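You operate a simulated robot arm through the tools that you are given. There is no shell and no other tool.

The job below is to be done with a simulated robot arm. You get a single attempt, and the scene is never put back.

Task
Reset the tripped blue amp head and bring it back to PLAY.
Fine: standby and power off before the reset button; PLAY only once READY is lit; do not trip it again; leave the knobs and the long teal plug.
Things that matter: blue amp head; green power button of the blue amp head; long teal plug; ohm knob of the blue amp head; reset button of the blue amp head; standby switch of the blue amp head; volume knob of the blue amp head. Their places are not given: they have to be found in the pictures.

It is judged by the outcome, as a careful person would: the job done as asked, and still so three seconds after it is handed in. It fails if anything else is knocked over, pushed out of place, dropped, spilled or broken.

Robot
A 6-joint arm with a two-finger parallel gripper, fixed in place. Base frame: the origin is at the foot of the arm, x ahead of it, y to its left, z up. Units: m, rad, N and s.
With the tool pointing down near the work surface it reaches from about 0.28 to 0.64 m from the base axis. Its first joint turns from -2.007 to 2.007 rad. Payload 3.43 kg.
The TCP is the grasp point between the finger pads, 0.034 m short of the fingertips. In the tool frame z runs along the fingers and y along their closing line. Largest opening 0.128 m; finger width 0.024, thickness 0.012; the body of the gripper, 0.048 by 0.13 m, starts 0.096 m behind the TCP.
Orientation is told as [roll, pitch, yaw] about the base's x, y, z axes, in that order, counted from this pose: with the fingers straight down and closing along the base's y, the tool's x points along the base's -x, its y along +y and its z along -z.

Tools
- The arm moves only by the tool nudge_tool. Its argument "targets" is a list of rows, each an object (a shift or turn left out is 0, a gripper value left out holds the last) with "translation": the shift along the tool's x, y, z in mm, a list of three; "dr": the turn, a rotation vector about the tool's x, y, z in rad, a list of three; "grip": the finger opening in mm, from 0 to 128. In form: [{"translation": [x, y, z], "dr": [wx, wy, wz], "grip": grip}, ...]. A call has 1 to 20 rows; each row is the pose to reach, as a shift and turn from the pose commanded when the call began, along the tool's axes at that moment. A row lasts 0.2 s, in which the tool goes at most 0.05 m and 0.15 rad; a call with a longer step from one row to the next is refused whole, and so is a gripper value outside its range. A pose out of reach is approached as far as the arm can. The call stops where the force on the tool passes 50 N (or 10 N more than at its start, if that is more) or the arm is blocked; 0.2 s more then pass. The fingers move at their own pace (about 0.153 m/s each) and stop on an object; they squeeze with about 28 N. The grip force told is the motor's: it shows also when the fingers shut on nothing. Time passes only in rows, and 0.2 s behind the last, so rows that repeat a pose let the fingers close. It gives the time, the measured TCP pose, the force on the tool (base axes), the opening and the grip force at its end, in the units of the frame above (readings bear some noise), with the torque about the TCP (base axes, N m) and any sound that the robot's microphone picked up.
- Cameras (640 x 400 px; columns grow to the right, rows downward): "scene" is fixed at [0.3994, -0.5009, 1.4201]; the picture's right is [0.97, 0.24, 0.00], its down [0.08, -0.33, -0.94] and it looks along [-0.22, 0.91, -0.34] (base axes); focal length 315 px, centre (320, 200). "wrist" rides on the gripper at [0.076, -0.011, -0.16] in the tool frame; the picture's right is [0.15, 0.99, 0.00], its down [-0.88, 0.13, -0.46] and it looks along [-0.45, 0.07, 0.89] (tool axes); focal length 234 px, centre (320, 200).
- snapshot(camera): a new picture of that camera. The clock stands still meanwhile.
- lift_body(by): slides the trunk up (or, below 0, down) by that many m; the arm rides with it, the base frame stays. It gives what a move gives, with no picture.
- probe_pixels(camera, pixels): for up to 12 pixels [column, row] of the newest picture of that camera ("zoom" is the newest enlarged one), the place [x, y, z] in the base frame of the surface seen there, good to about 0.003 m. The clock stands still meanwhile.
- close_up(camera, box): a new picture of the part [left, top, right, bottom] of that camera's present view, enlarged. The clock stands still meanwhile.
- sign_off(): hands the job in; it is judged then, once.

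Leave the gripper open and the arm clear of the work at the hand-in unless told otherwise.

The tools are called after ">>>" by a JSON object that holds its "method" and its "body". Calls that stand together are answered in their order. nudge_tool: Moves the arm, as the interface text tells. Its arguments: {"type":"object","properties":{"targets":{"type":"array","items":{"type":"object","properties":{"translation":{"type":"array","items":{"type":"number"}},"dr":{"type":"array","items":{"type":"number"}},"grip":{"type":"number"}}}}},"required":["targets"]} The other tools are called the same way: lift_body (by) slides the trunk up or down; snapshot (camera) takes a picture; probe_pixels (camera, pixels) gives the place of the surface under pixels of a picture; close_up (camera, box) takes an enlarged picture of a part of a camera's view; sign_off () hands the job in.

At the start:

```text
time_s: 0.0
tool_pos: [0.2202, 0.3035, 1.2906]
orientation: [0.0, 0.0, -0.001]
wrist_force: [-0.2, -0.6, 0.6]
moment: [0.02, 0.0, 0.02]
opening: 0.128
grip_force: 0.0
trunk travel left (down, up): [-0.85, 0.14]
```

scene: 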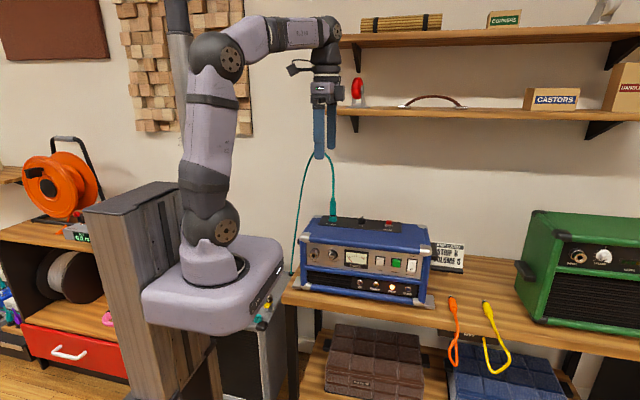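
wrist: 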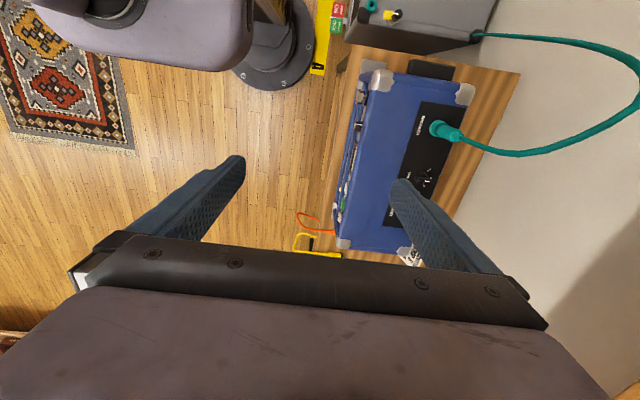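

I see the blue amp head around scene pixel (365,260), with a teal cable plugged into its top. I'll take enlarged pictures of its front and top before moving.

>>> {"method": "close_up", "body": {"camera": "scene", "box": [285, 205, 445, 305]}}

>>> {"method": "close_up", "body": {"camera": "wrist", "box": [320, 50, 520, 270]}}

```text
4.00 times, centred on (365, 255) of scene
```

zoom: 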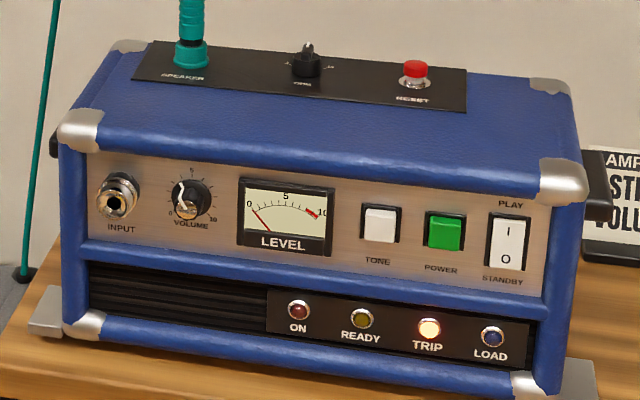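

```text
1.82 times, centred on (420, 160) of wrist
```

zoom: 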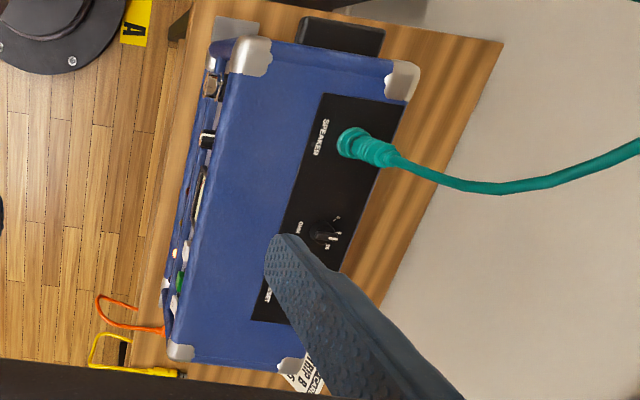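

TRIP is lit. The standby rocker has PLAY at the top and STANDBY at the bottom. Next I'll read the card to the right of the amp and zoom tighter on the controls.

>>> {"method": "close_up", "body": {"camera": "scene", "box": [424, 230, 480, 280]}}

>>> {"method": "close_up", "body": {"camera": "scene", "box": [370, 245, 430, 305]}}

>>> {"method": "close_up", "body": {"camera": "scene", "box": [316, 205, 412, 265]}}

```text
8.00 times, centred on (452, 255) of scene
```

zoom: 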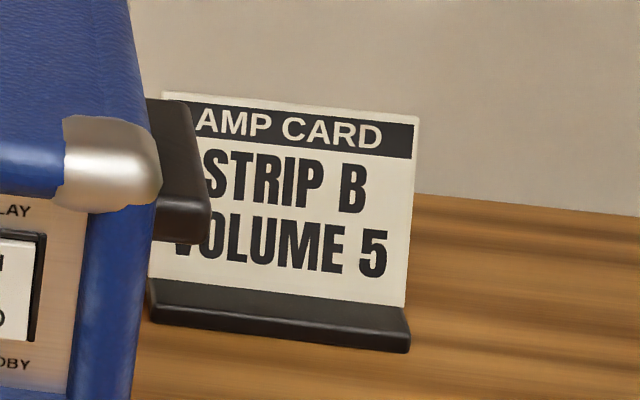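

```text
6.67 times, centred on (400, 275) of scene
```

zoom: 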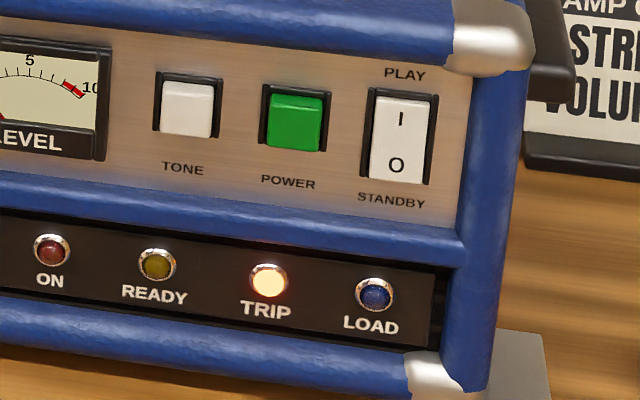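

```text
6.67 times, centred on (364, 235) of scene
```

zoom: 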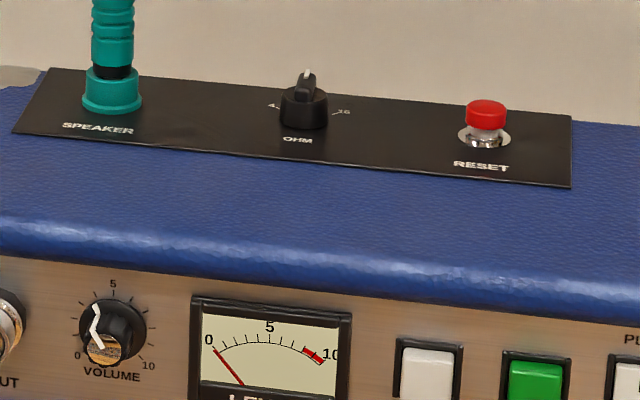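

The card reads "STRIP B, VOLUME 5", but the knobs are to be left alone. I'll probe the reset button top (486,105), the ohm knob, the plug, the top plate and the front top edge in this newest zoom.

>>> {"method": "probe_pixels", "body": {"camera": "zoom", "pixels": [[486, 103], [486, 120], [484, 150], [304, 85], [304, 115], [112, 100], [560, 180], [560, 130], [30, 120], [500, 320], [525, 380], [430, 375]]}}

>>> {"method": "close_up", "body": {"camera": "scene", "box": [388, 250, 420, 280]}}

```text
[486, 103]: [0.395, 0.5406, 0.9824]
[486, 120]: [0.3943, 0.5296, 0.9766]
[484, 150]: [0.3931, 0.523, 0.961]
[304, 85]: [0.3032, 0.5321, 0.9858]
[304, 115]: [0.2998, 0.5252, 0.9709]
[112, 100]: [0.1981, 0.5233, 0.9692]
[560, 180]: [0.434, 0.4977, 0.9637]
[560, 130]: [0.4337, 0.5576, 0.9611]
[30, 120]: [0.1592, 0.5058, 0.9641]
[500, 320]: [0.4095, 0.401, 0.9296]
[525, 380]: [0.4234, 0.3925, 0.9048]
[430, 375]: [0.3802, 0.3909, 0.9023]
```

```text
13.33 times, centred on (404, 265) of scene
```

zoom: 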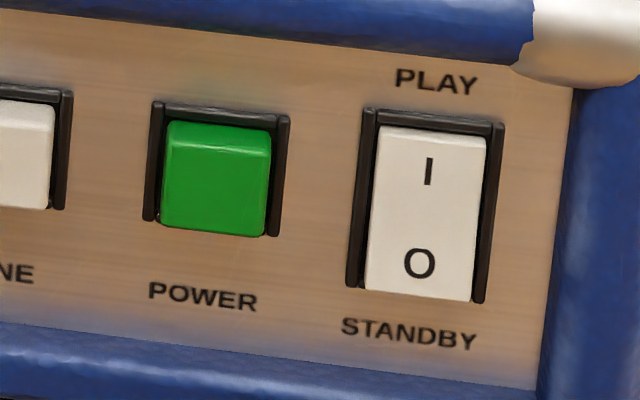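

The rocker's bottom edge sticks out over its frame and its top looks pressed in, so it seems to be at PLAY. I'll probe the rocker's top and bottom, the power button and the panel to check.

>>> {"method": "probe_pixels", "body": {"camera": "zoom", "pixels": [[435, 145], [427, 180], [425, 215], [420, 260], [418, 285], [218, 140], [213, 185], [205, 215], [210, 270], [320, 200], [420, 320], [640, 40]]}}

>>> {"method": "close_up", "body": {"camera": "wrist", "box": [320, 70, 420, 250]}}

```text
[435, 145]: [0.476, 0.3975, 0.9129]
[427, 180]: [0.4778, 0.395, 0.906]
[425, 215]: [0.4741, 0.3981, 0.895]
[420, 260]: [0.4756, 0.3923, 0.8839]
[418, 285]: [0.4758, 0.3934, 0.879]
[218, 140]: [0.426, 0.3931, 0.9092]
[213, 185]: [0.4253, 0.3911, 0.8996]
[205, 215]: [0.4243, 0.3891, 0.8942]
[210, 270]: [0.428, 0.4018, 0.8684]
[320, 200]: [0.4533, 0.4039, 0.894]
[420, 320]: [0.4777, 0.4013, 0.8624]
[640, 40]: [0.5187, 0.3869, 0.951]
```

```text
2.22 times, centred on (370, 160) of wrist
```

zoom: 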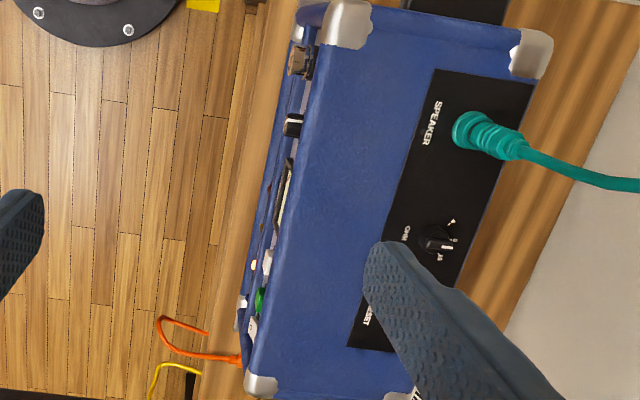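

The rocker's top sits at y≈0.3975 and its bottom at y≈0.392, so it is at PLAY now. The green button is centred near (0.425, 0.391, 0.897). I'll probe the area around the arm's carriage, the bench edge, the wall and the shelves for clearance.

>>> {"method": "probe_pixels", "body": {"camera": "scene", "pixels": [[215, 240], [225, 225], [280, 250], [230, 320], [265, 320], [300, 290], [420, 312], [520, 200], [450, 135], [333, 190], [430, 250], [470, 110]]}}

>>> {"method": "close_up", "body": {"camera": "scene", "box": [130, 220, 330, 345]}}

```text
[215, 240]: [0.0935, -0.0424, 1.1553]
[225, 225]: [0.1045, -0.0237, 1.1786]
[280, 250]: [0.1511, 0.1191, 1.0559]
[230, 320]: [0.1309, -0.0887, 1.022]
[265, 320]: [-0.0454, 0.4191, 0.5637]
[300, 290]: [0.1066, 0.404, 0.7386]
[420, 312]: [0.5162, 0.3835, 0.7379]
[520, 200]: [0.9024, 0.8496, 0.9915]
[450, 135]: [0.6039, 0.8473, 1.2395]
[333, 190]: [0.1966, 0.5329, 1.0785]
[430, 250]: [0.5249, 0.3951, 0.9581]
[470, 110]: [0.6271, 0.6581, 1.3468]
```

```text
3.20 times, centred on (230, 282) of scene
```

zoom: 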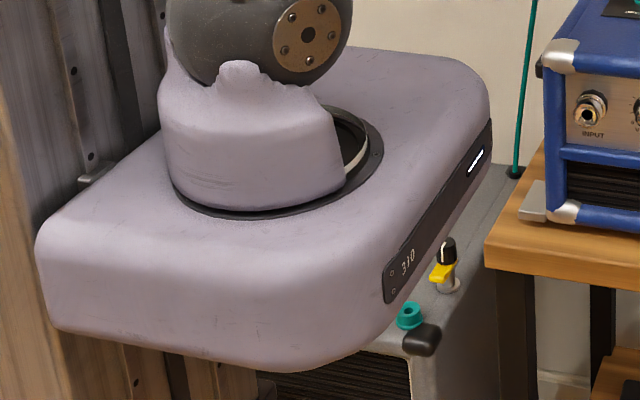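

The carriage top is at z≈1.06, the bench top at z≈0.74 and the amp front at y≈0.39. I'll first close the fingers and swing the tool out to x≈0.45, well clear above and in front of the amp.

>>> {"method": "nudge_tool", "body": {"targets": [{"translation": [-40, -5, 0], "grip": 0}, {"translation": [-80, -10, 0]}, {"translation": [-120, -15, 0]}, {"translation": [-160, -20, 0]}, {"translation": [-200, -25, 0]}, {"translation": [-230, -35, 0]}, {"translation": [-230, -35, 0]}, {"translation": [-230, -35, 0]}]}}

```text
time_s: 1.8
tool_pos: [0.4499, 0.2679, 1.29]
orientation: [0.0, -0.001, -0.001]
wrist_force: [0.1, 0.5, -0.3]
moment: [-0.03, 0.0, -0.01]
opening: 0.0001
grip_force: 28.2
trunk travel left (down, up): [-0.85, 0.14]
```

The move went as commanded. Now I'll turn the tool so the fingers point along +y at the amp front, about −1.57 rad around tool x in steps of 0.14.

>>> {"method": "nudge_tool", "body": {"targets": [{"dr": [-0.14, 0, 0]}, {"dr": [-0.28, 0, 0]}, {"dr": [-0.42, 0, 0]}, {"dr": [-0.56, 0, 0]}, {"dr": [-0.7, 0, 0]}, {"dr": [-0.84, 0, 0]}, {"dr": [-0.98, 0, 0]}, {"dr": [-1.12, 0, 0]}, {"dr": [-1.26, 0, 0]}, {"dr": [-1.4, 0, 0]}, {"dr": [-1.5, 0, 0]}, {"dr": [-1.57, 0, 0]}, {"dr": [-1.57, 0, 0]}]}}

>>> {"method": "snapshot", "body": {"camera": "scene"}}

>>> {"method": "snapshot", "body": {"camera": "wrist"}}

```text
time_s: 4.6
tool_pos: [0.4496, 0.2683, 1.2898]
orientation: [1.57, 0.001, 0.0]
wrist_force: [-0.9, 0.1, 0.0]
moment: [0.02, -0.03, 0.01]
opening: 0.0
grip_force: 28.0
trunk travel left (down, up): [-0.85, 0.14]
```

```text
taken
```

scene: 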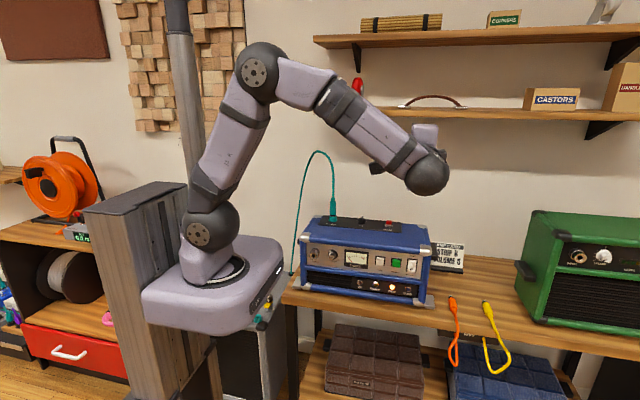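

```text
taken
```

wrist: 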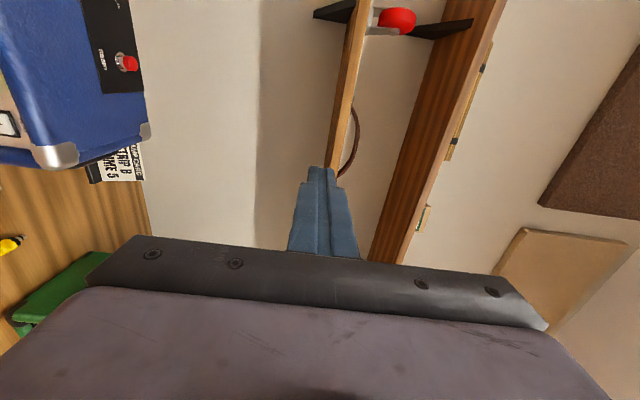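

The tool now points level along +y, with the fingertips at y≈0.30, clear of the amp. I'll slide the trunk down 0.25 m, which keeps the carriage well above the speaker cab.

>>> {"method": "lift_body", "body": {"by": -0.25}}

>>> {"method": "snapshot", "body": {"camera": "scene"}}

>>> {"method": "snapshot", "body": {"camera": "wrist"}}

```text
time_s: 7.2
tool_pos: [0.4496, 0.2674, 1.0397]
orientation: [1.569, 0.0, 0.0]
wrist_force: [0.8, 0.9, 0.4]
moment: [-0.02, 0.02, 0.0]
opening: 0.0002
grip_force: 27.8
trunk travel left (down, up): [-0.6, 0.39]
```

```text
taken
```

scene: 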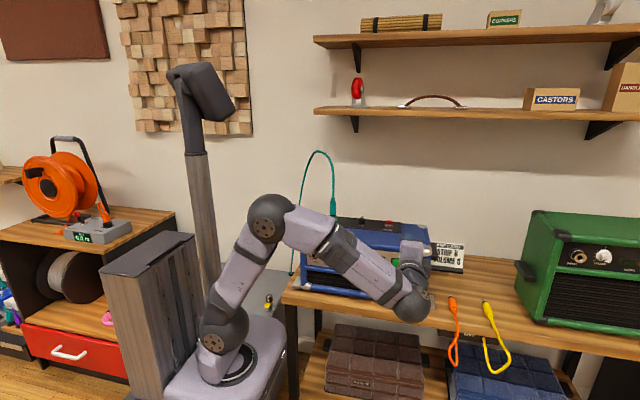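

```text
taken
```

wrist: 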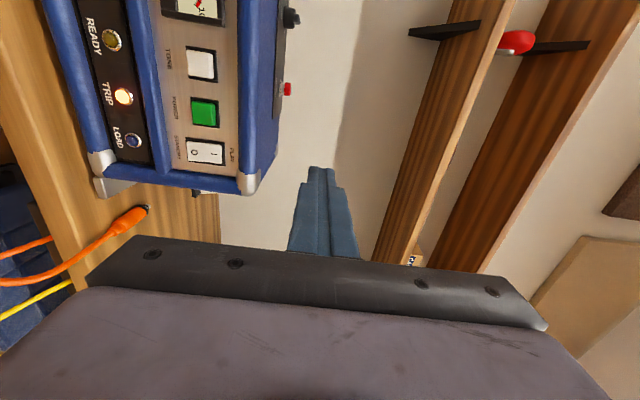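

The wrist camera now sees the front panel directly. I'll zoom in on the power button and rocker there and probe them for exact places.

>>> {"method": "close_up", "body": {"camera": "wrist", "box": [80, 40, 300, 200]}}

>>> {"method": "probe_pixels", "body": {"camera": "wrist", "pixels": [[194, 150], [216, 154], [205, 152], [196, 113], [206, 114], [216, 114], [201, 65], [210, 140], [172, 150], [124, 96], [242, 120], [164, 100]]}}

```text
2.50 times, centred on (190, 120) of wrist
```

zoom: 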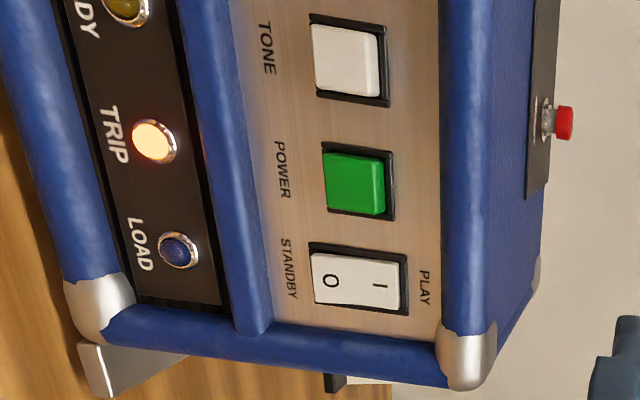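

```text
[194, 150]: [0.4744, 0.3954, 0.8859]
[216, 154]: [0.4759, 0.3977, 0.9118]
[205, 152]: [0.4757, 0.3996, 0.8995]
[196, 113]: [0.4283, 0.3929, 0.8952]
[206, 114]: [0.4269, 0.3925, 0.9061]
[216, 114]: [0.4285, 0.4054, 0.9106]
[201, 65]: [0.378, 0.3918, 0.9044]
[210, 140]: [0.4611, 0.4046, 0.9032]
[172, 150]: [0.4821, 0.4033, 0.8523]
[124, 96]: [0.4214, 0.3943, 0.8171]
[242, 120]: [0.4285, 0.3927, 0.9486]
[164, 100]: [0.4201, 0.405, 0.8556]
```

The rocker spans z≈0.876–0.917 at x≈0.475, with the O half protruding to y≈0.393. I'll line the closed fingertips up with the O half at x=0.475, z=0.883, staying back at tip y≈0.355.

>>> {"method": "nudge_tool", "body": {"targets": [{"translation": [-5, -35, 0]}, {"translation": [-10, -70, 0]}, {"translation": [-18, -110, 0]}, {"translation": [-25.5, -140, 10]}, {"translation": [-25.5, -157, 30]}, {"translation": [-25.5, -157, 53]}, {"translation": [-25.5, -157, 53]}]}}

>>> {"method": "snapshot", "body": {"camera": "wrist"}}

>>> {"method": "snapshot", "body": {"camera": "scene"}}

```text
time_s: 8.8
tool_pos: [0.4745, 0.3219, 0.8832]
orientation: [1.569, 0.002, 0.001]
wrist_force: [0.6, 0.0, 0.9]
moment: [0.01, -0.01, 0.0]
opening: 0.0
grip_force: 27.9
trunk travel left (down, up): [-0.6, 0.39]
```

```text
taken
```

wrist: 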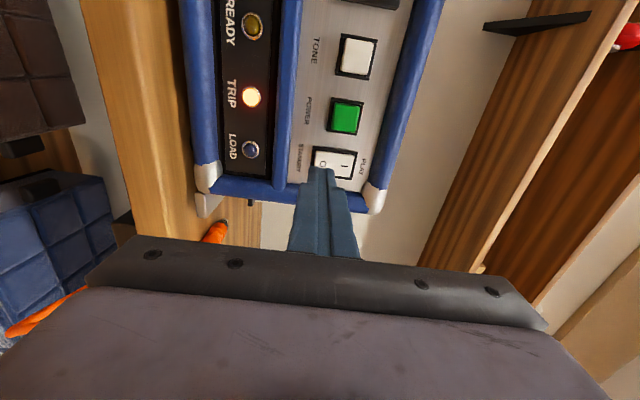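

```text
taken
```

scene: 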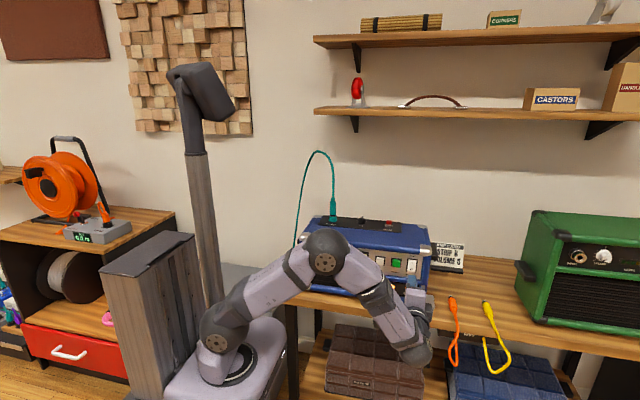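

The fingertips are lined up over the O half. I'll press forward in small steps until I feel or hear the switch, then hold briefly.

>>> {"method": "nudge_tool", "body": {"targets": [{"translation": [0, 0, 15]}, {"translation": [0, 0, 30]}, {"translation": [0, 0, 34]}, {"translation": [0, 0, 37]}, {"translation": [0, 0, 39]}, {"translation": [0, 0, 41]}, {"translation": [0, 0, 43]}]}}

>>> {"method": "close_up", "body": {"camera": "wrist", "box": [190, 0, 450, 220]}}

```text
time_s: 10.4
tool_pos: [0.4747, 0.3615, 0.8844]
orientation: [1.571, 0.0, 0.0]
wrist_force: [-1.9, -11.5, -1.3]
moment: [0.06, -0.02, 0.12]
opening: 0.0
grip_force: 28.2
trunk travel left (down, up): [-0.6, 0.39]
```

```text
1.82 times, centred on (320, 110) of wrist
```

zoom: 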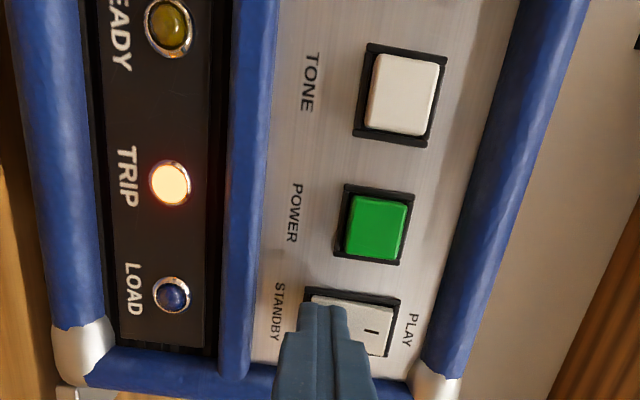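

I read 11.5 N of contact at tip y≈0.3955 and no click yet. I'll press a bit further.

>>> {"method": "nudge_tool", "body": {"targets": [{"translation": [0, 0, 1.5]}, {"translation": [0, 0, 3]}, {"translation": [0, 0, 4.5]}, {"translation": [0, 0, 6]}]}}

>>> {"method": "close_up", "body": {"camera": "wrist", "box": [190, 0, 450, 220]}}

```text
time_s: 11.4
tool_pos: [0.4759, 0.3664, 0.8849]
orientation: [1.575, -0.003, -0.003]
wrist_force: [2.5, -19.0, 6.0]
moment: [0.37, 0.06, 0.08]
opening: 0.0
grip_force: 27.3
trunk travel left (down, up): [-0.6, 0.39]
```

```text
1.82 times, centred on (320, 110) of wrist
```

zoom: 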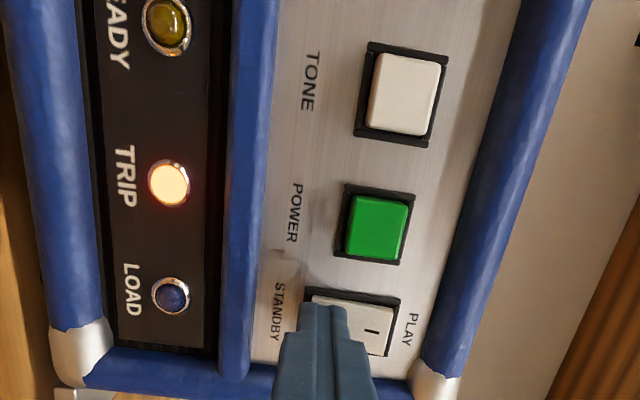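

The tip reached y≈0.400 at 19 N with no sound. I'll back off 35 mm and look at the rocker's state and whether the amp moved.

>>> {"method": "nudge_tool", "body": {"targets": [{"translation": [0, 0, -20]}, {"translation": [0, 0, -45]}, {"translation": [30, 0, -70]}, {"translation": [30, 0, -70]}]}}

>>> {"method": "close_up", "body": {"camera": "wrist", "box": [220, 40, 440, 260]}}

>>> {"method": "close_up", "body": {"camera": "scene", "box": [285, 205, 445, 305]}}

>>> {"method": "snapshot", "body": {"camera": "wrist"}}

```text
time_s: 12.4
tool_pos: [0.4455, 0.3, 0.8846]
orientation: [1.57, 0.001, -0.001]
wrist_force: [0.5, -0.5, -0.3]
moment: [-0.04, 0.0, -0.03]
opening: 0.0
grip_force: 27.9
trunk travel left (down, up): [-0.6, 0.39]
```

```text
1.82 times, centred on (330, 150) of wrist
```

zoom: 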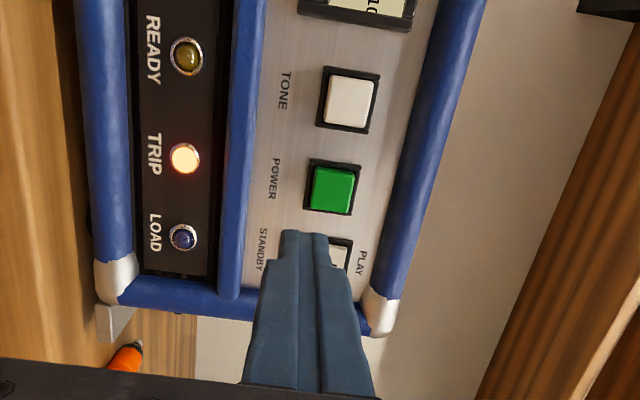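

```text
4.00 times, centred on (365, 255) of scene
```

zoom: 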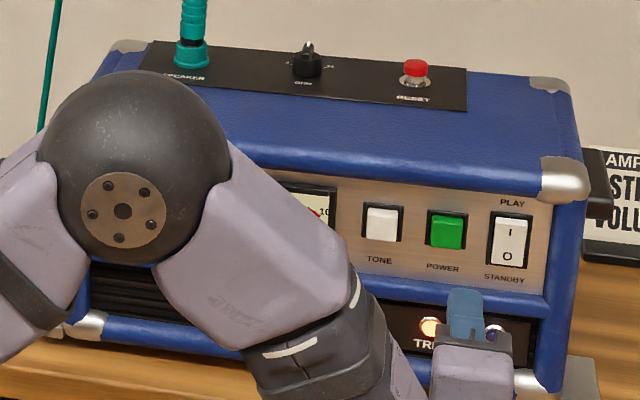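

```text
taken
```

wrist: 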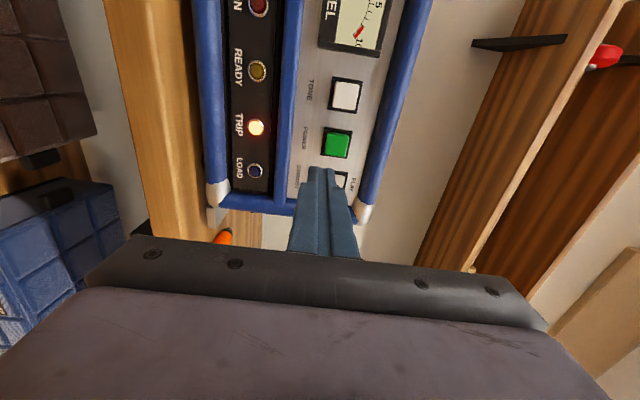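

The amp looks unmoved. I'll zoom closely on the rocker in the scene view to read its state and probe its halves.

>>> {"method": "close_up", "body": {"camera": "scene", "box": [388, 250, 420, 280]}}

>>> {"method": "probe_pixels", "body": {"camera": "zoom", "pixels": [[435, 145], [430, 160], [427, 180], [425, 215], [420, 260], [418, 280], [213, 185], [320, 200], [420, 320], [640, 40]]}}

```text
13.33 times, centred on (404, 265) of scene
```

zoom: 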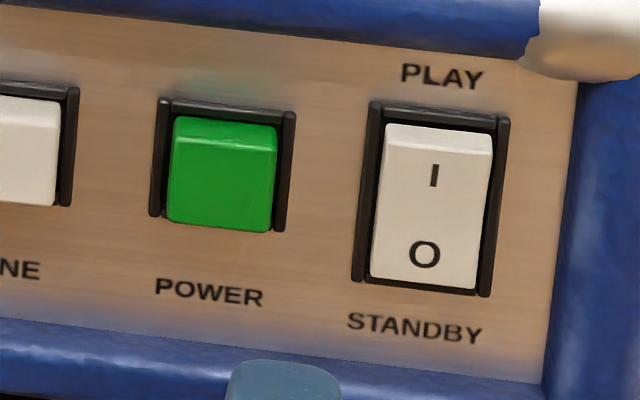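

```text
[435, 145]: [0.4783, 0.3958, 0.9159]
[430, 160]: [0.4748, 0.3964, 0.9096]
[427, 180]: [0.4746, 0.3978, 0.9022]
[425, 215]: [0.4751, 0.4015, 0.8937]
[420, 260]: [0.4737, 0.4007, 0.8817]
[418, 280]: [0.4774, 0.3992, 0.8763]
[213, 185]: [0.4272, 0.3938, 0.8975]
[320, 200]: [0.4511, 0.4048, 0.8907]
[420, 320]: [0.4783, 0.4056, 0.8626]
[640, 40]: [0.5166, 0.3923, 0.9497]
```

The rocker now shows I standing proud and O pressed in, so it is at STANDBY. The amp seems to have slid back about 2 mm, so I'll press more gently from here. Next I'll line up on the green power button at x≈0.427, z≈0.898, keeping the tip short of it.

>>> {"method": "nudge_tool", "body": {"targets": [{"translation": [18.5, 13.5, 0]}, {"translation": [18.5, 13.5, 25]}, {"translation": [18.5, 13.5, 45]}, {"translation": [18.5, 13.5, 55]}, {"translation": [18.5, 13.5, 55]}]}}

>>> {"method": "close_up", "body": {"camera": "wrist", "box": [190, 0, 450, 220]}}

```text
time_s: 13.6
tool_pos: [0.4265, 0.3557, 0.8955]
orientation: [1.569, 0.001, 0.001]
wrist_force: [0.6, 0.1, -0.4]
moment: [0.03, -0.01, -0.02]
opening: 0.0002
grip_force: 27.7
trunk travel left (down, up): [-0.6, 0.39]
```

```text
1.82 times, centred on (320, 110) of wrist
```

zoom: 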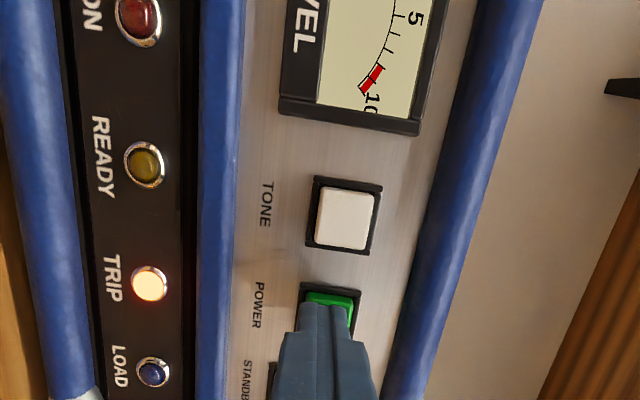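

The fingertips sit just short of the green button, and all the lamps are visible. I'll press in 1 mm steps up to +7 mm.

>>> {"method": "nudge_tool", "body": {"targets": [{"translation": [0, 2, 2]}, {"translation": [0, 2, 4]}, {"translation": [0, 2, 5]}, {"translation": [0, 2, 6]}, {"translation": [0, 2, 7]}]}}

>>> {"method": "close_up", "body": {"camera": "wrist", "box": [190, 0, 450, 220]}}

```text
time_s: 14.8
tool_pos: [0.4266, 0.3635, 0.8986]
orientation: [1.57, 0.0, -0.002]
wrist_force: [-0.2, -1.3, 1.5]
moment: [0.05, -0.02, 0.0]
opening: 0.0002
grip_force: 28.1
trunk travel left (down, up): [-0.6, 0.39]
```

```text
1.82 times, centred on (320, 110) of wrist
```

zoom: 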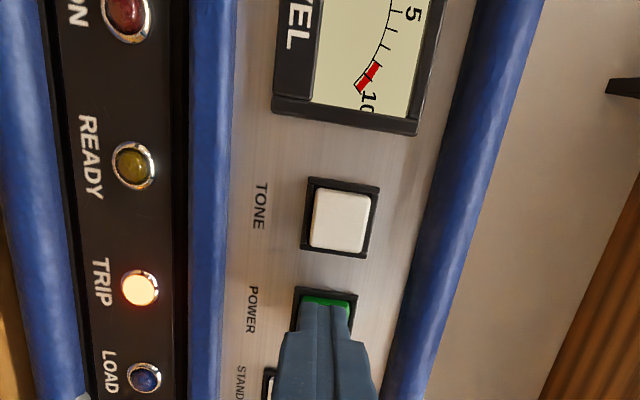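

The force is only 1.3 N at tip y≈0.3975, so contact is just starting. I'll continue in 1 mm steps.

>>> {"method": "nudge_tool", "body": {"targets": [{"translation": [0, 0, 1]}, {"translation": [0, 0, 2]}, {"translation": [0, 0, 3]}]}}

>>> {"method": "close_up", "body": {"camera": "wrist", "box": [190, 0, 450, 220]}}

```text
time_s: 15.6
tool_pos: [0.4271, 0.3641, 0.8981]
orientation: [1.569, -0.001, 0.0]
wrist_force: [-1.1, -2.6, -0.5]
moment: [-0.04, -0.03, 0.06]
opening: 0.0
grip_force: 28.0
trunk travel left (down, up): [-0.6, 0.39]
heard: click
```

```text
1.82 times, centred on (320, 110) of wrist
```

zoom: 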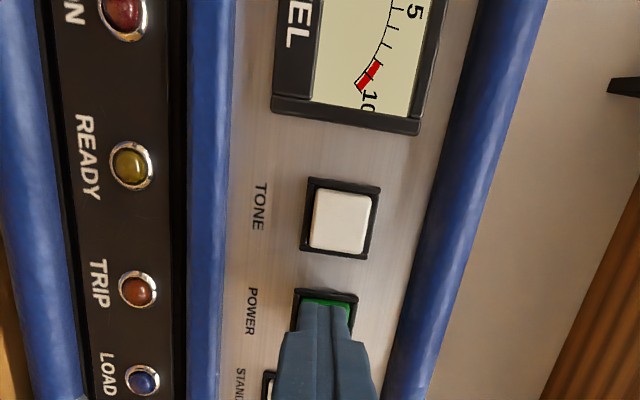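

I heard a click and TRIP went dark, so power is off. I'll withdraw straight back and check the panel.

>>> {"method": "nudge_tool", "body": {"targets": [{"translation": [0, 0, -10]}, {"translation": [0, 0, -35]}, {"translation": [0, 0, -75]}, {"translation": [0, 0, -100]}]}}

>>> {"method": "close_up", "body": {"camera": "scene", "box": [285, 205, 445, 305]}}

>>> {"method": "snapshot", "body": {"camera": "wrist"}}

```text
time_s: 16.6
tool_pos: [0.4262, 0.2647, 0.8989]
orientation: [1.572, 0.0, -0.001]
wrist_force: [0.0, 0.5, -0.3]
moment: [0.03, -0.01, 0.0]
opening: 0.0
grip_force: 27.8
trunk travel left (down, up): [-0.6, 0.39]
```

```text
4.00 times, centred on (365, 255) of scene
```

zoom: 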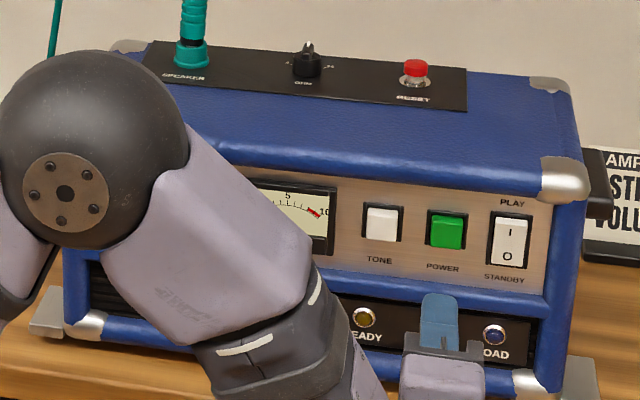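

```text
taken
```

wrist: 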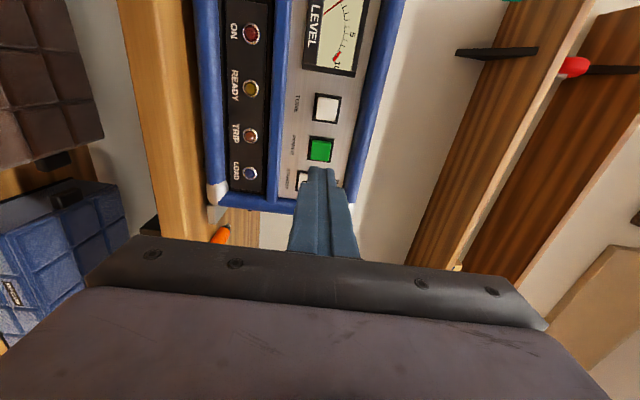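

The lamps are all dark, the rocker is at STANDBY, and power is off. The reset button on top is next, at about (0.395, 0.537, 0.983). I'll rise clear to z≈1.15, align x, then tip the tool to about 0.5 rad off vertical.

>>> {"method": "nudge_tool", "body": {"targets": [{"translation": [5, 45, 0]}, {"translation": [10, 90, 0]}, {"translation": [15, 135, 0]}, {"translation": [20, 180, 0]}, {"translation": [26, 225, 0]}, {"translation": [31, 255, 0]}, {"translation": [31, 255, 0], "dr": [0.14, 0, 0]}, {"translation": [31, 255, 0], "dr": [0.28, 0, 0]}, {"translation": [31, 255, 0], "dr": [0.42, 0, 0]}, {"translation": [31, 255, 0], "dr": [0.56, 0, 0]}, {"translation": [31, 255, 0], "dr": [0.7, 0, 0]}, {"translation": [31, 255, 0], "dr": [0.84, 0, 0]}, {"translation": [31, 255, 0], "dr": [0.98, 0, 0]}, {"translation": [31, 255, 0], "dr": [1.07, 0, 0]}, {"translation": [31, 255, 0], "dr": [1.07, 0, 0]}]}}

>>> {"method": "snapshot", "body": {"camera": "scene"}}

>>> {"method": "snapshot", "body": {"camera": "wrist"}}

```text
time_s: 19.8
tool_pos: [0.3954, 0.2649, 1.1543]
orientation: [0.496, 0.001, -0.003]
wrist_force: [0.2, 0.0, -0.5]
moment: [-0.02, -0.03, 0.03]
opening: 0.0001
grip_force: 27.9
trunk travel left (down, up): [-0.6, 0.39]
```

```text
taken
```

scene: 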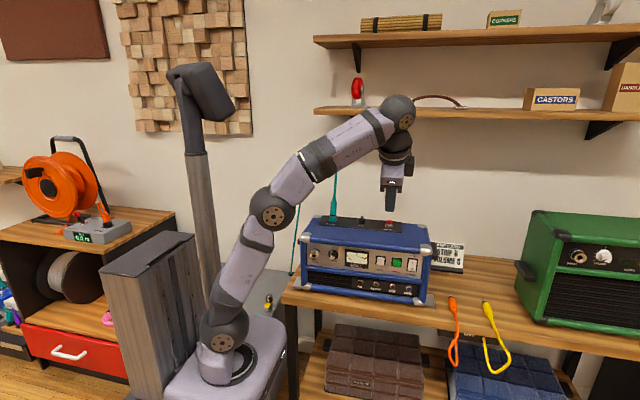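

```text
taken
```

wrist: 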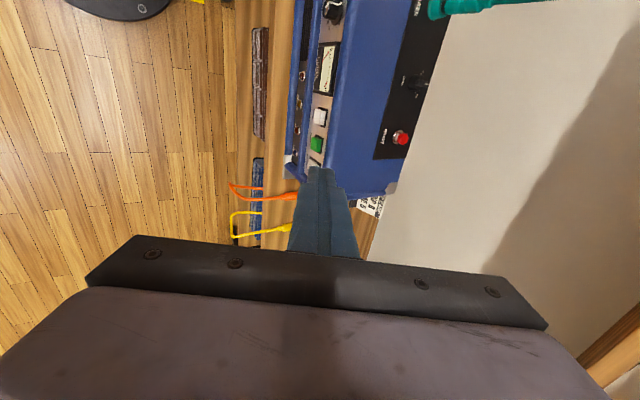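

The tool is tipped and the red reset button shows at wrist pixel (401,138). I'll probe it.

>>> {"method": "probe_pixels", "body": {"camera": "wrist", "pixels": [[402, 137], [405, 138], [399, 139], [402, 134], [402, 142], [384, 130], [415, 82], [426, 80]]}}

>>> {"method": "close_up", "body": {"camera": "wrist", "box": [340, 40, 460, 200]}}

```text
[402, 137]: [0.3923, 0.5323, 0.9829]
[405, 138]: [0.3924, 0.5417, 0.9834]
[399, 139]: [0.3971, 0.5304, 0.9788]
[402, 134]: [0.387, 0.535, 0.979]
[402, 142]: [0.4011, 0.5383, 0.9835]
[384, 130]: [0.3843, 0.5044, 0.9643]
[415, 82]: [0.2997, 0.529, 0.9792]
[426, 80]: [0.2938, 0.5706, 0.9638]
```

```text
2.50 times, centred on (400, 120) of wrist
```

zoom: 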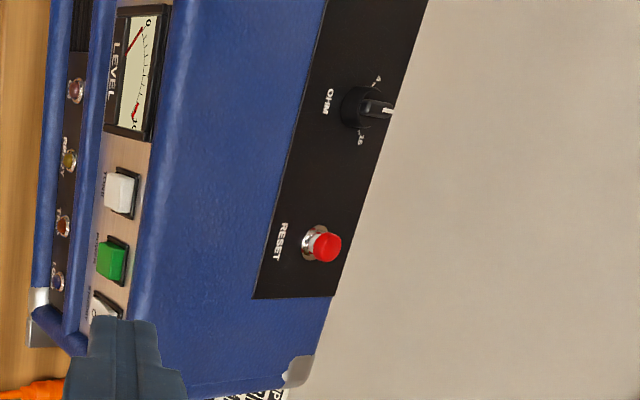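

The reset button is centred at about (0.395, 0.537) with its top at z≈0.983. I'll carry the fingertips over it, stopping about 4 cm above.

>>> {"method": "nudge_tool", "body": {"targets": [{"translation": [0, 27, 30]}, {"translation": [0, 54, 60]}, {"translation": [0, 81, 90]}, {"translation": [0, 108, 120]}, {"translation": [0, 135, 150]}, {"translation": [0, 162, 180]}, {"translation": [0, 188.4, 208.8]}, {"translation": [0, 188.4, 208.8]}]}}

>>> {"method": "snapshot", "body": {"camera": "wrist"}}

>>> {"method": "close_up", "body": {"camera": "scene", "box": [316, 165, 436, 245]}}

```text
time_s: 21.6
tool_pos: [0.379, 0.5059, 1.0405]
orientation: [0.502, 0.0, 0.001]
wrist_force: [0.3, 0.2, 0.4]
moment: [0.06, 0.0, 0.02]
opening: 0.0
grip_force: 28.0
out of reach, approached as far as the arm can: row 5, 6, 7, 8
trunk travel left (down, up): [-0.6, 0.39]
```

```text
taken
```

wrist: 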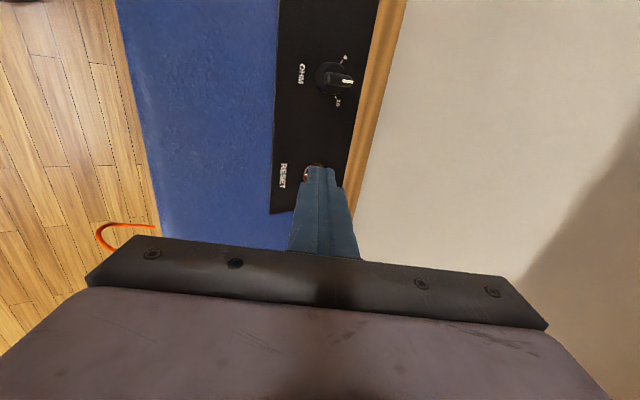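

```text
5.00 times, centred on (376, 205) of scene
```

zoom: 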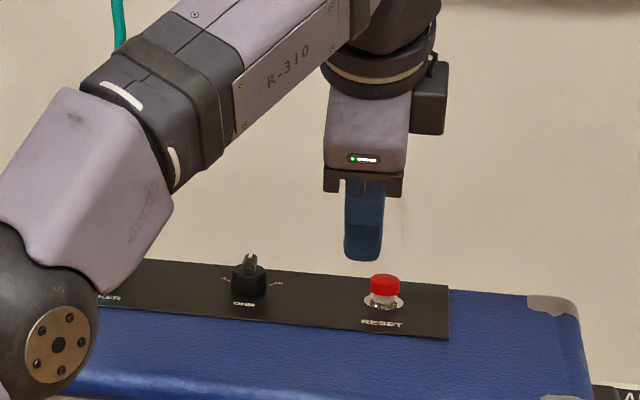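

The arm ran out of reach at y≈0.506, because the wrist is too far above the shoulder. I'll raise the trunk by 0.2 m so the wrist is nearer shoulder height. The tool just goes straight up, clear of everything at y≈0.51 below the shelf, whose edge is at y≈0.65.

>>> {"method": "lift_body", "body": {"by": 0.1}}

>>> {"method": "snapshot", "body": {"camera": "scene"}}

```text
time_s: 22.9
tool_pos: [0.3784, 0.5054, 1.1392]
orientation: [0.5, 0.0, 0.0]
wrist_force: [0.2, 0.2, 0.2]
moment: [0.01, -0.01, -0.02]
opening: 0.0
grip_force: 27.4
trunk travel left (down, up): [-0.7, 0.29]
```

```text
taken
```

scene: 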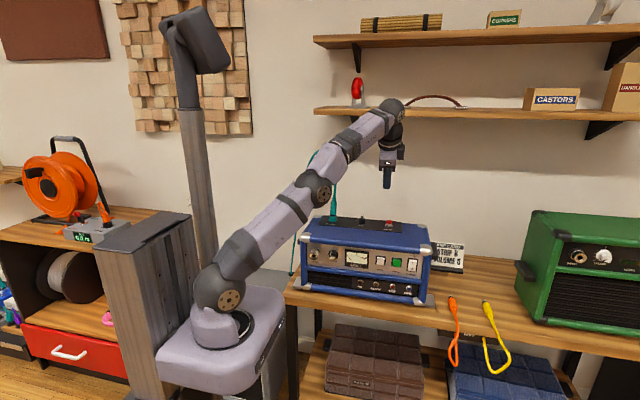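

The elbow is nearly straight now. I'll retract the tool about 8 cm toward −y to bend the arm and see how the command resolves, keeping clear of the shelf.

>>> {"method": "nudge_tool", "body": {"targets": [{"translation": [0, -35, -19]}, {"translation": [0, -70.4, -38]}, {"translation": [0, -70.4, -38]}]}}

```text
time_s: 23.7
tool_pos: [0.3798, 0.4257, 1.1383]
orientation: [0.499, 0.0, 0.0]
wrist_force: [0.0, 0.1, 0.3]
moment: [-0.02, 0.02, 0.01]
opening: 0.0
grip_force: 28.3
trunk travel left (down, up): [-0.7, 0.29]
```

The command follows the reached pose. I'll raise the trunk another 0.1 m.

>>> {"method": "lift_body", "body": {"by": 0.1}}

```text
time_s: 25.0
tool_pos: [0.3786, 0.4247, 1.2393]
orientation: [0.499, 0.0, 0.0]
wrist_force: [0.4, -0.1, -0.3]
moment: [-0.01, -0.04, -0.01]
opening: 0.0
grip_force: 27.5
trunk travel left (down, up): [-0.8, 0.19]
```

The TCP is at (0.379, 0.425, 1.239). I'll lower to z≈1.10 first, then move forward to hover 4 cm above the reset button.

>>> {"method": "nudge_tool", "body": {"targets": [{"translation": [-4, -22, 41]}, {"translation": [-8, -44, 81]}, {"translation": [-12, -66.5, 122]}, {"translation": [-16, -42, 150]}, {"translation": [-16, -18, 178]}, {"translation": [-16, 6.5, 207.4]}, {"translation": [-16, 6.5, 207.4]}]}}

>>> {"method": "snapshot", "body": {"camera": "wrist"}}

>>> {"method": "close_up", "body": {"camera": "scene", "box": [316, 165, 436, 245]}}

>>> {"method": "snapshot", "body": {"camera": "scene"}}

```text
time_s: 26.6
tool_pos: [0.3944, 0.5285, 1.0612]
orientation: [0.5, 0.0, 0.0]
wrist_force: [0.1, -0.4, -0.3]
moment: [0.01, 0.01, 0.0]
opening: 0.0
grip_force: 27.8
trunk travel left (down, up): [-0.8, 0.19]
```

```text
taken
```

wrist: 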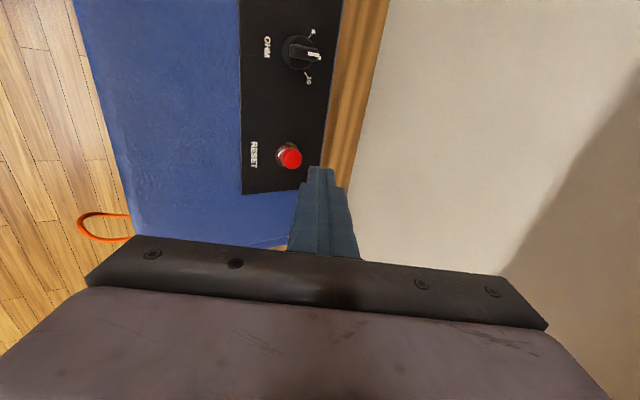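

```text
5.00 times, centred on (376, 205) of scene
```

zoom: 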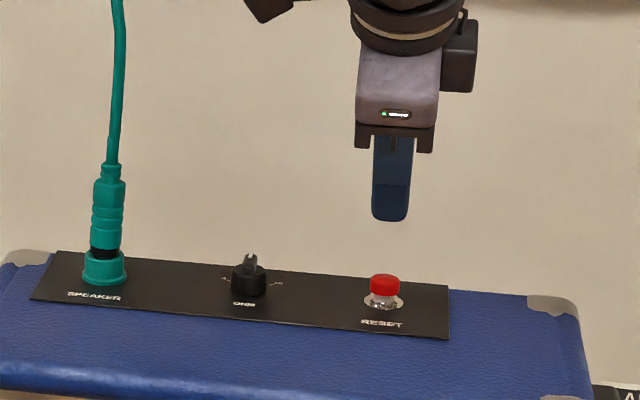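

```text
taken
```

scene: 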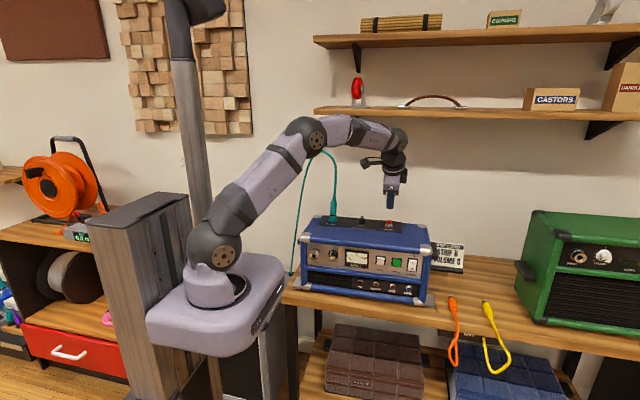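

I'm now hovering above the red button with the arm well bent. I'll descend straight down to about 6 mm above it and check alignment.

>>> {"method": "nudge_tool", "body": {"targets": [{"translation": [0, -8, 16]}, {"translation": [0, -15.9, 32.3]}, {"translation": [0, -15.9, 32.3]}]}}

>>> {"method": "close_up", "body": {"camera": "wrist", "box": [220, 40, 420, 260]}}

>>> {"method": "close_up", "body": {"camera": "scene", "box": [366, 200, 416, 240]}}

```text
time_s: 27.4
tool_pos: [0.3941, 0.5314, 1.0242]
orientation: [0.502, -0.001, 0.0]
wrist_force: [-0.9, -0.1, -1.3]
moment: [0.01, 0.02, -0.01]
opening: 0.0002
grip_force: 27.9
trunk travel left (down, up): [-0.8, 0.19]
```

```text
1.82 times, centred on (320, 150) of wrist
```

zoom: 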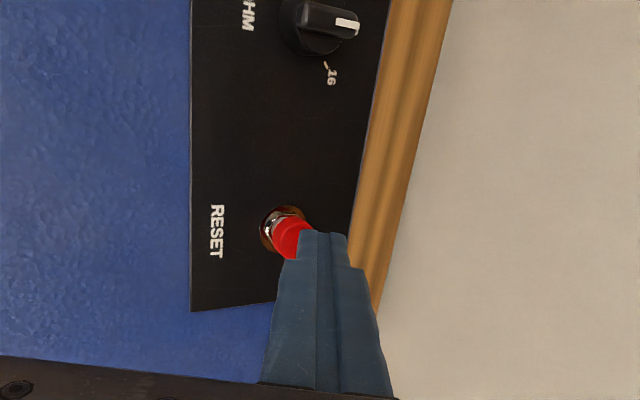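

```text
10.00 times, centred on (391, 220) of scene
```

zoom: 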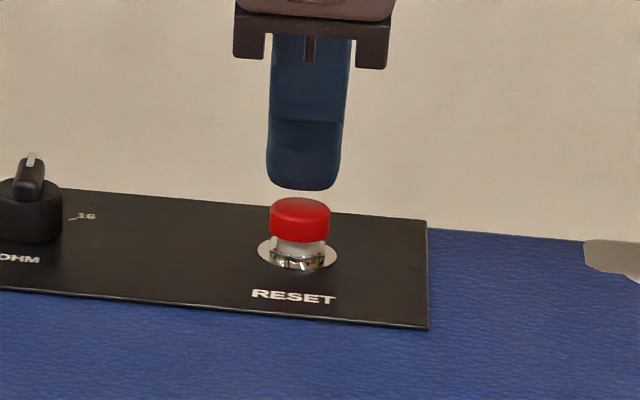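

The fingertip is above the red cap, slightly toward +y. I'll shift back 3 mm and press straight down in 2 mm steps.

>>> {"method": "nudge_tool", "body": {"targets": [{"translation": [0, -2.6, -1.4]}, {"translation": [0, -4.5, 2.1]}, {"translation": [0, -5.5, 3.9]}, {"translation": [0, -6.4, 5.6]}, {"translation": [0, -7.4, 7.4]}]}}

>>> {"method": "close_up", "body": {"camera": "scene", "box": [366, 200, 416, 240]}}

```text
time_s: 28.6
tool_pos: [0.3948, 0.5287, 1.0149]
orientation: [0.502, -0.002, 0.002]
wrist_force: [-0.2, -0.6, 1.0]
moment: [0.01, 0.01, -0.02]
opening: 0.0
grip_force: 27.7
trunk travel left (down, up): [-0.8, 0.19]
```

```text
10.00 times, centred on (391, 220) of scene
```

zoom: 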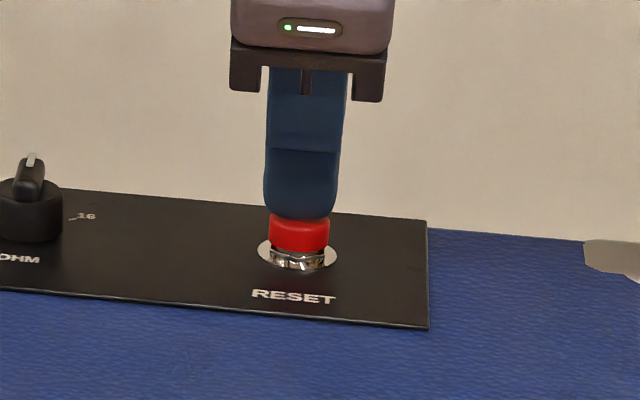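

The cap is going down with little force and no click yet. I'll press another 3 mm or so in 1 mm steps.

>>> {"method": "nudge_tool", "body": {"targets": [{"translation": [0, -0.5, 0.9]}, {"translation": [0, -1, 1.8]}, {"translation": [0, -1.4, 2.6]}, {"translation": [0, -1.4, 2.6]}]}}

>>> {"method": "close_up", "body": {"camera": "scene", "box": [366, 200, 416, 240]}}

```text
time_s: 29.6
tool_pos: [0.3946, 0.5284, 1.0114]
orientation: [0.5, 0.001, 0.0]
wrist_force: [0.9, 1.8, 1.2]
moment: [0.06, -0.04, 0.02]
opening: 0.0
grip_force: 28.0
trunk travel left (down, up): [-0.8, 0.19]
```

```text
10.00 times, centred on (391, 220) of scene
```

zoom: 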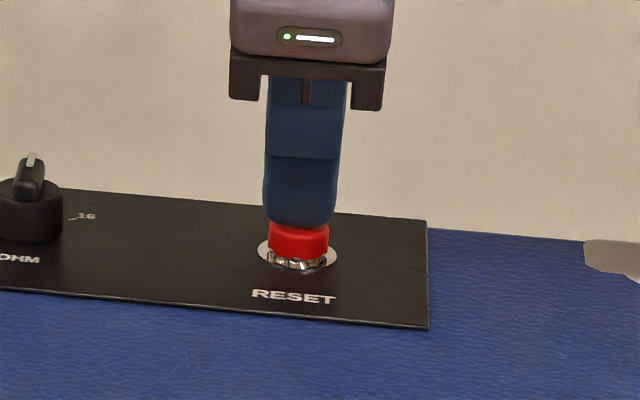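

The cap is nearly down, still with no click. I'll continue 1 mm at a time.

>>> {"method": "nudge_tool", "body": {"targets": [{"translation": [0, -0.5, 0.9]}, {"translation": [0, -1, 1.8]}, {"translation": [0, -1.4, 2.6]}, {"translation": [0, -1.4, 2.6]}]}}

>>> {"method": "close_up", "body": {"camera": "scene", "box": [366, 200, 416, 240]}}

```text
time_s: 30.6
tool_pos: [0.3947, 0.5288, 1.0103]
orientation: [0.502, -0.002, -0.002]
wrist_force: [1.8, 0.5, 8.8]
moment: [0.11, -0.05, 0.01]
opening: 0.0
grip_force: 28.0
trunk travel left (down, up): [-0.8, 0.19]
```

```text
10.00 times, centred on (391, 220) of scene
```

zoom: 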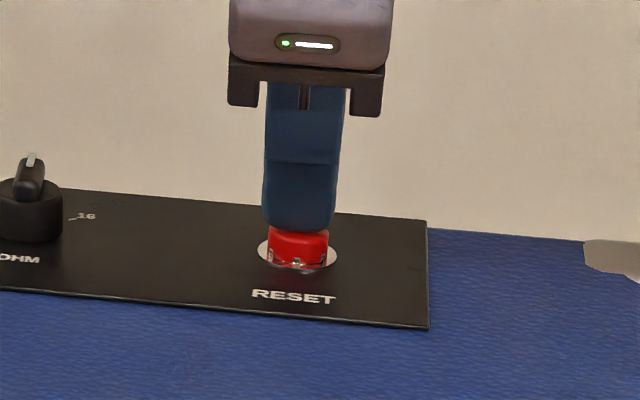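

The force is 8.8 N and the cap is bottomed out. I'll hold it down for about a second in case a hold is needed, then rise off it.

>>> {"method": "nudge_tool", "body": {"targets": [{"translation": [0, -0.2, 0.4]}, {"translation": [0, -0.2, 0.4]}, {"translation": [0, -0.2, 0.4]}, {"translation": [0, -0.2, 0.4]}, {"translation": [0, -0.2, 0.4]}, {"translation": [0, -0.2, 0.4]}]}}

>>> {"method": "nudge_tool", "body": {"targets": [{"translation": [0, 5, -9]}, {"translation": [0, 19, -35]}, {"translation": [0, 38, -70]}]}}

>>> {"method": "close_up", "body": {"camera": "scene", "box": [285, 205, 445, 305]}}

```text
time_s: 32.0
tool_pos: [0.3944, 0.5276, 1.0091]
orientation: [0.504, -0.002, 0.001]
wrist_force: [3.6, 3.5, 15.6]
moment: [0.21, -0.12, -0.04]
opening: 0.0001
grip_force: 28.1
trunk travel left (down, up): [-0.8, 0.19]
```

```text
time_s: 32.8
tool_pos: [0.3935, 0.5276, 1.0866]
orientation: [0.498, 0.002, 0.0]
wrist_force: [-0.4, -0.1, 1.0]
moment: [0.05, 0.01, -0.01]
opening: 0.0002
grip_force: 28.3
trunk travel left (down, up): [-0.8, 0.19]
```

```text
4.00 times, centred on (365, 255) of scene
```

zoom: 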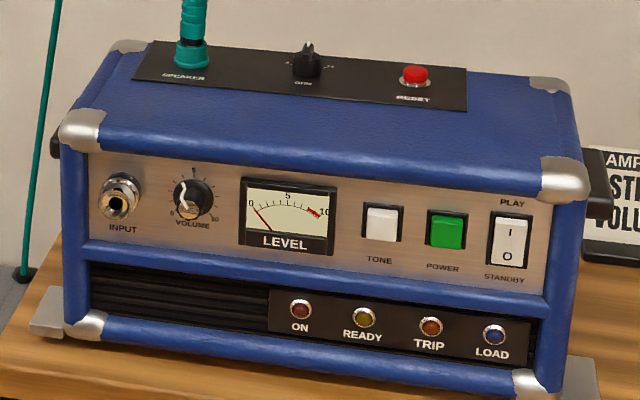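

The red cap now sits lower than before, so the reset has latched in. I'll retract up and back, turn the fingers level again, then lower the trunk by 0.2 m.

>>> {"method": "nudge_tool", "body": {"targets": [{"translation": [0, -28, -32]}, {"translation": [0, -60, -62]}, {"translation": [0, -92, -92]}, {"translation": [0, -126, -124]}, {"translation": [0, -160, -156]}, {"translation": [-15, -196.7, -187.4]}, {"translation": [-30, -196.7, -187.4], "dr": [-0.14, 0, 0]}, {"translation": [-33, -196.7, -187.4], "dr": [-0.28, 0, 0]}, {"translation": [-33, -196.7, -187.4], "dr": [-0.42, 0, 0]}, {"translation": [-33, -196.7, -187.4], "dr": [-0.56, 0, 0]}, {"translation": [-33, -196.7, -187.4], "dr": [-0.7, 0, 0]}, {"translation": [-33, -196.7, -187.4], "dr": [-0.84, 0, 0]}, {"translation": [-33, -196.7, -187.4], "dr": [-0.98, 0, 0]}, {"translation": [-33, -196.7, -187.4], "dr": [-1.07, 0, 0]}, {"translation": [-33, -196.7, -187.4], "dr": [-1.07, 0, 0]}]}}

>>> {"method": "close_up", "body": {"camera": "scene", "box": [366, 200, 416, 240]}}

>>> {"method": "snapshot", "body": {"camera": "scene"}}

```text
refused: row 6 steps farther than a row can; nothing moved
```

```text
10.00 times, centred on (391, 220) of scene
```

zoom: 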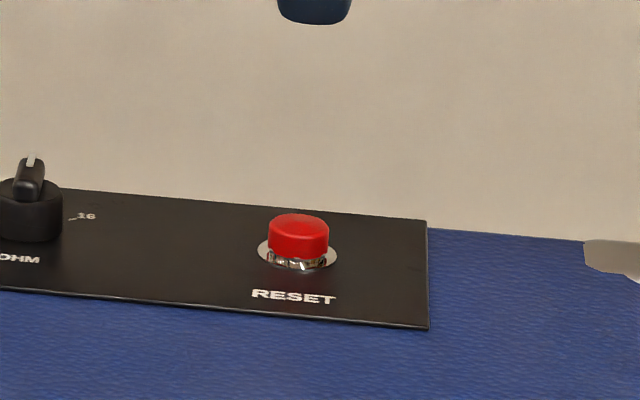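

```text
taken
```

scene: 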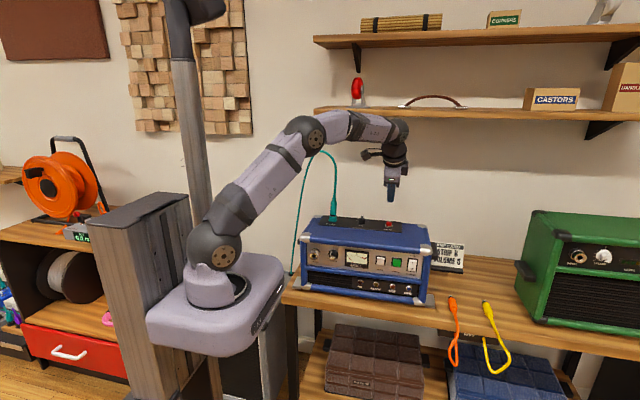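

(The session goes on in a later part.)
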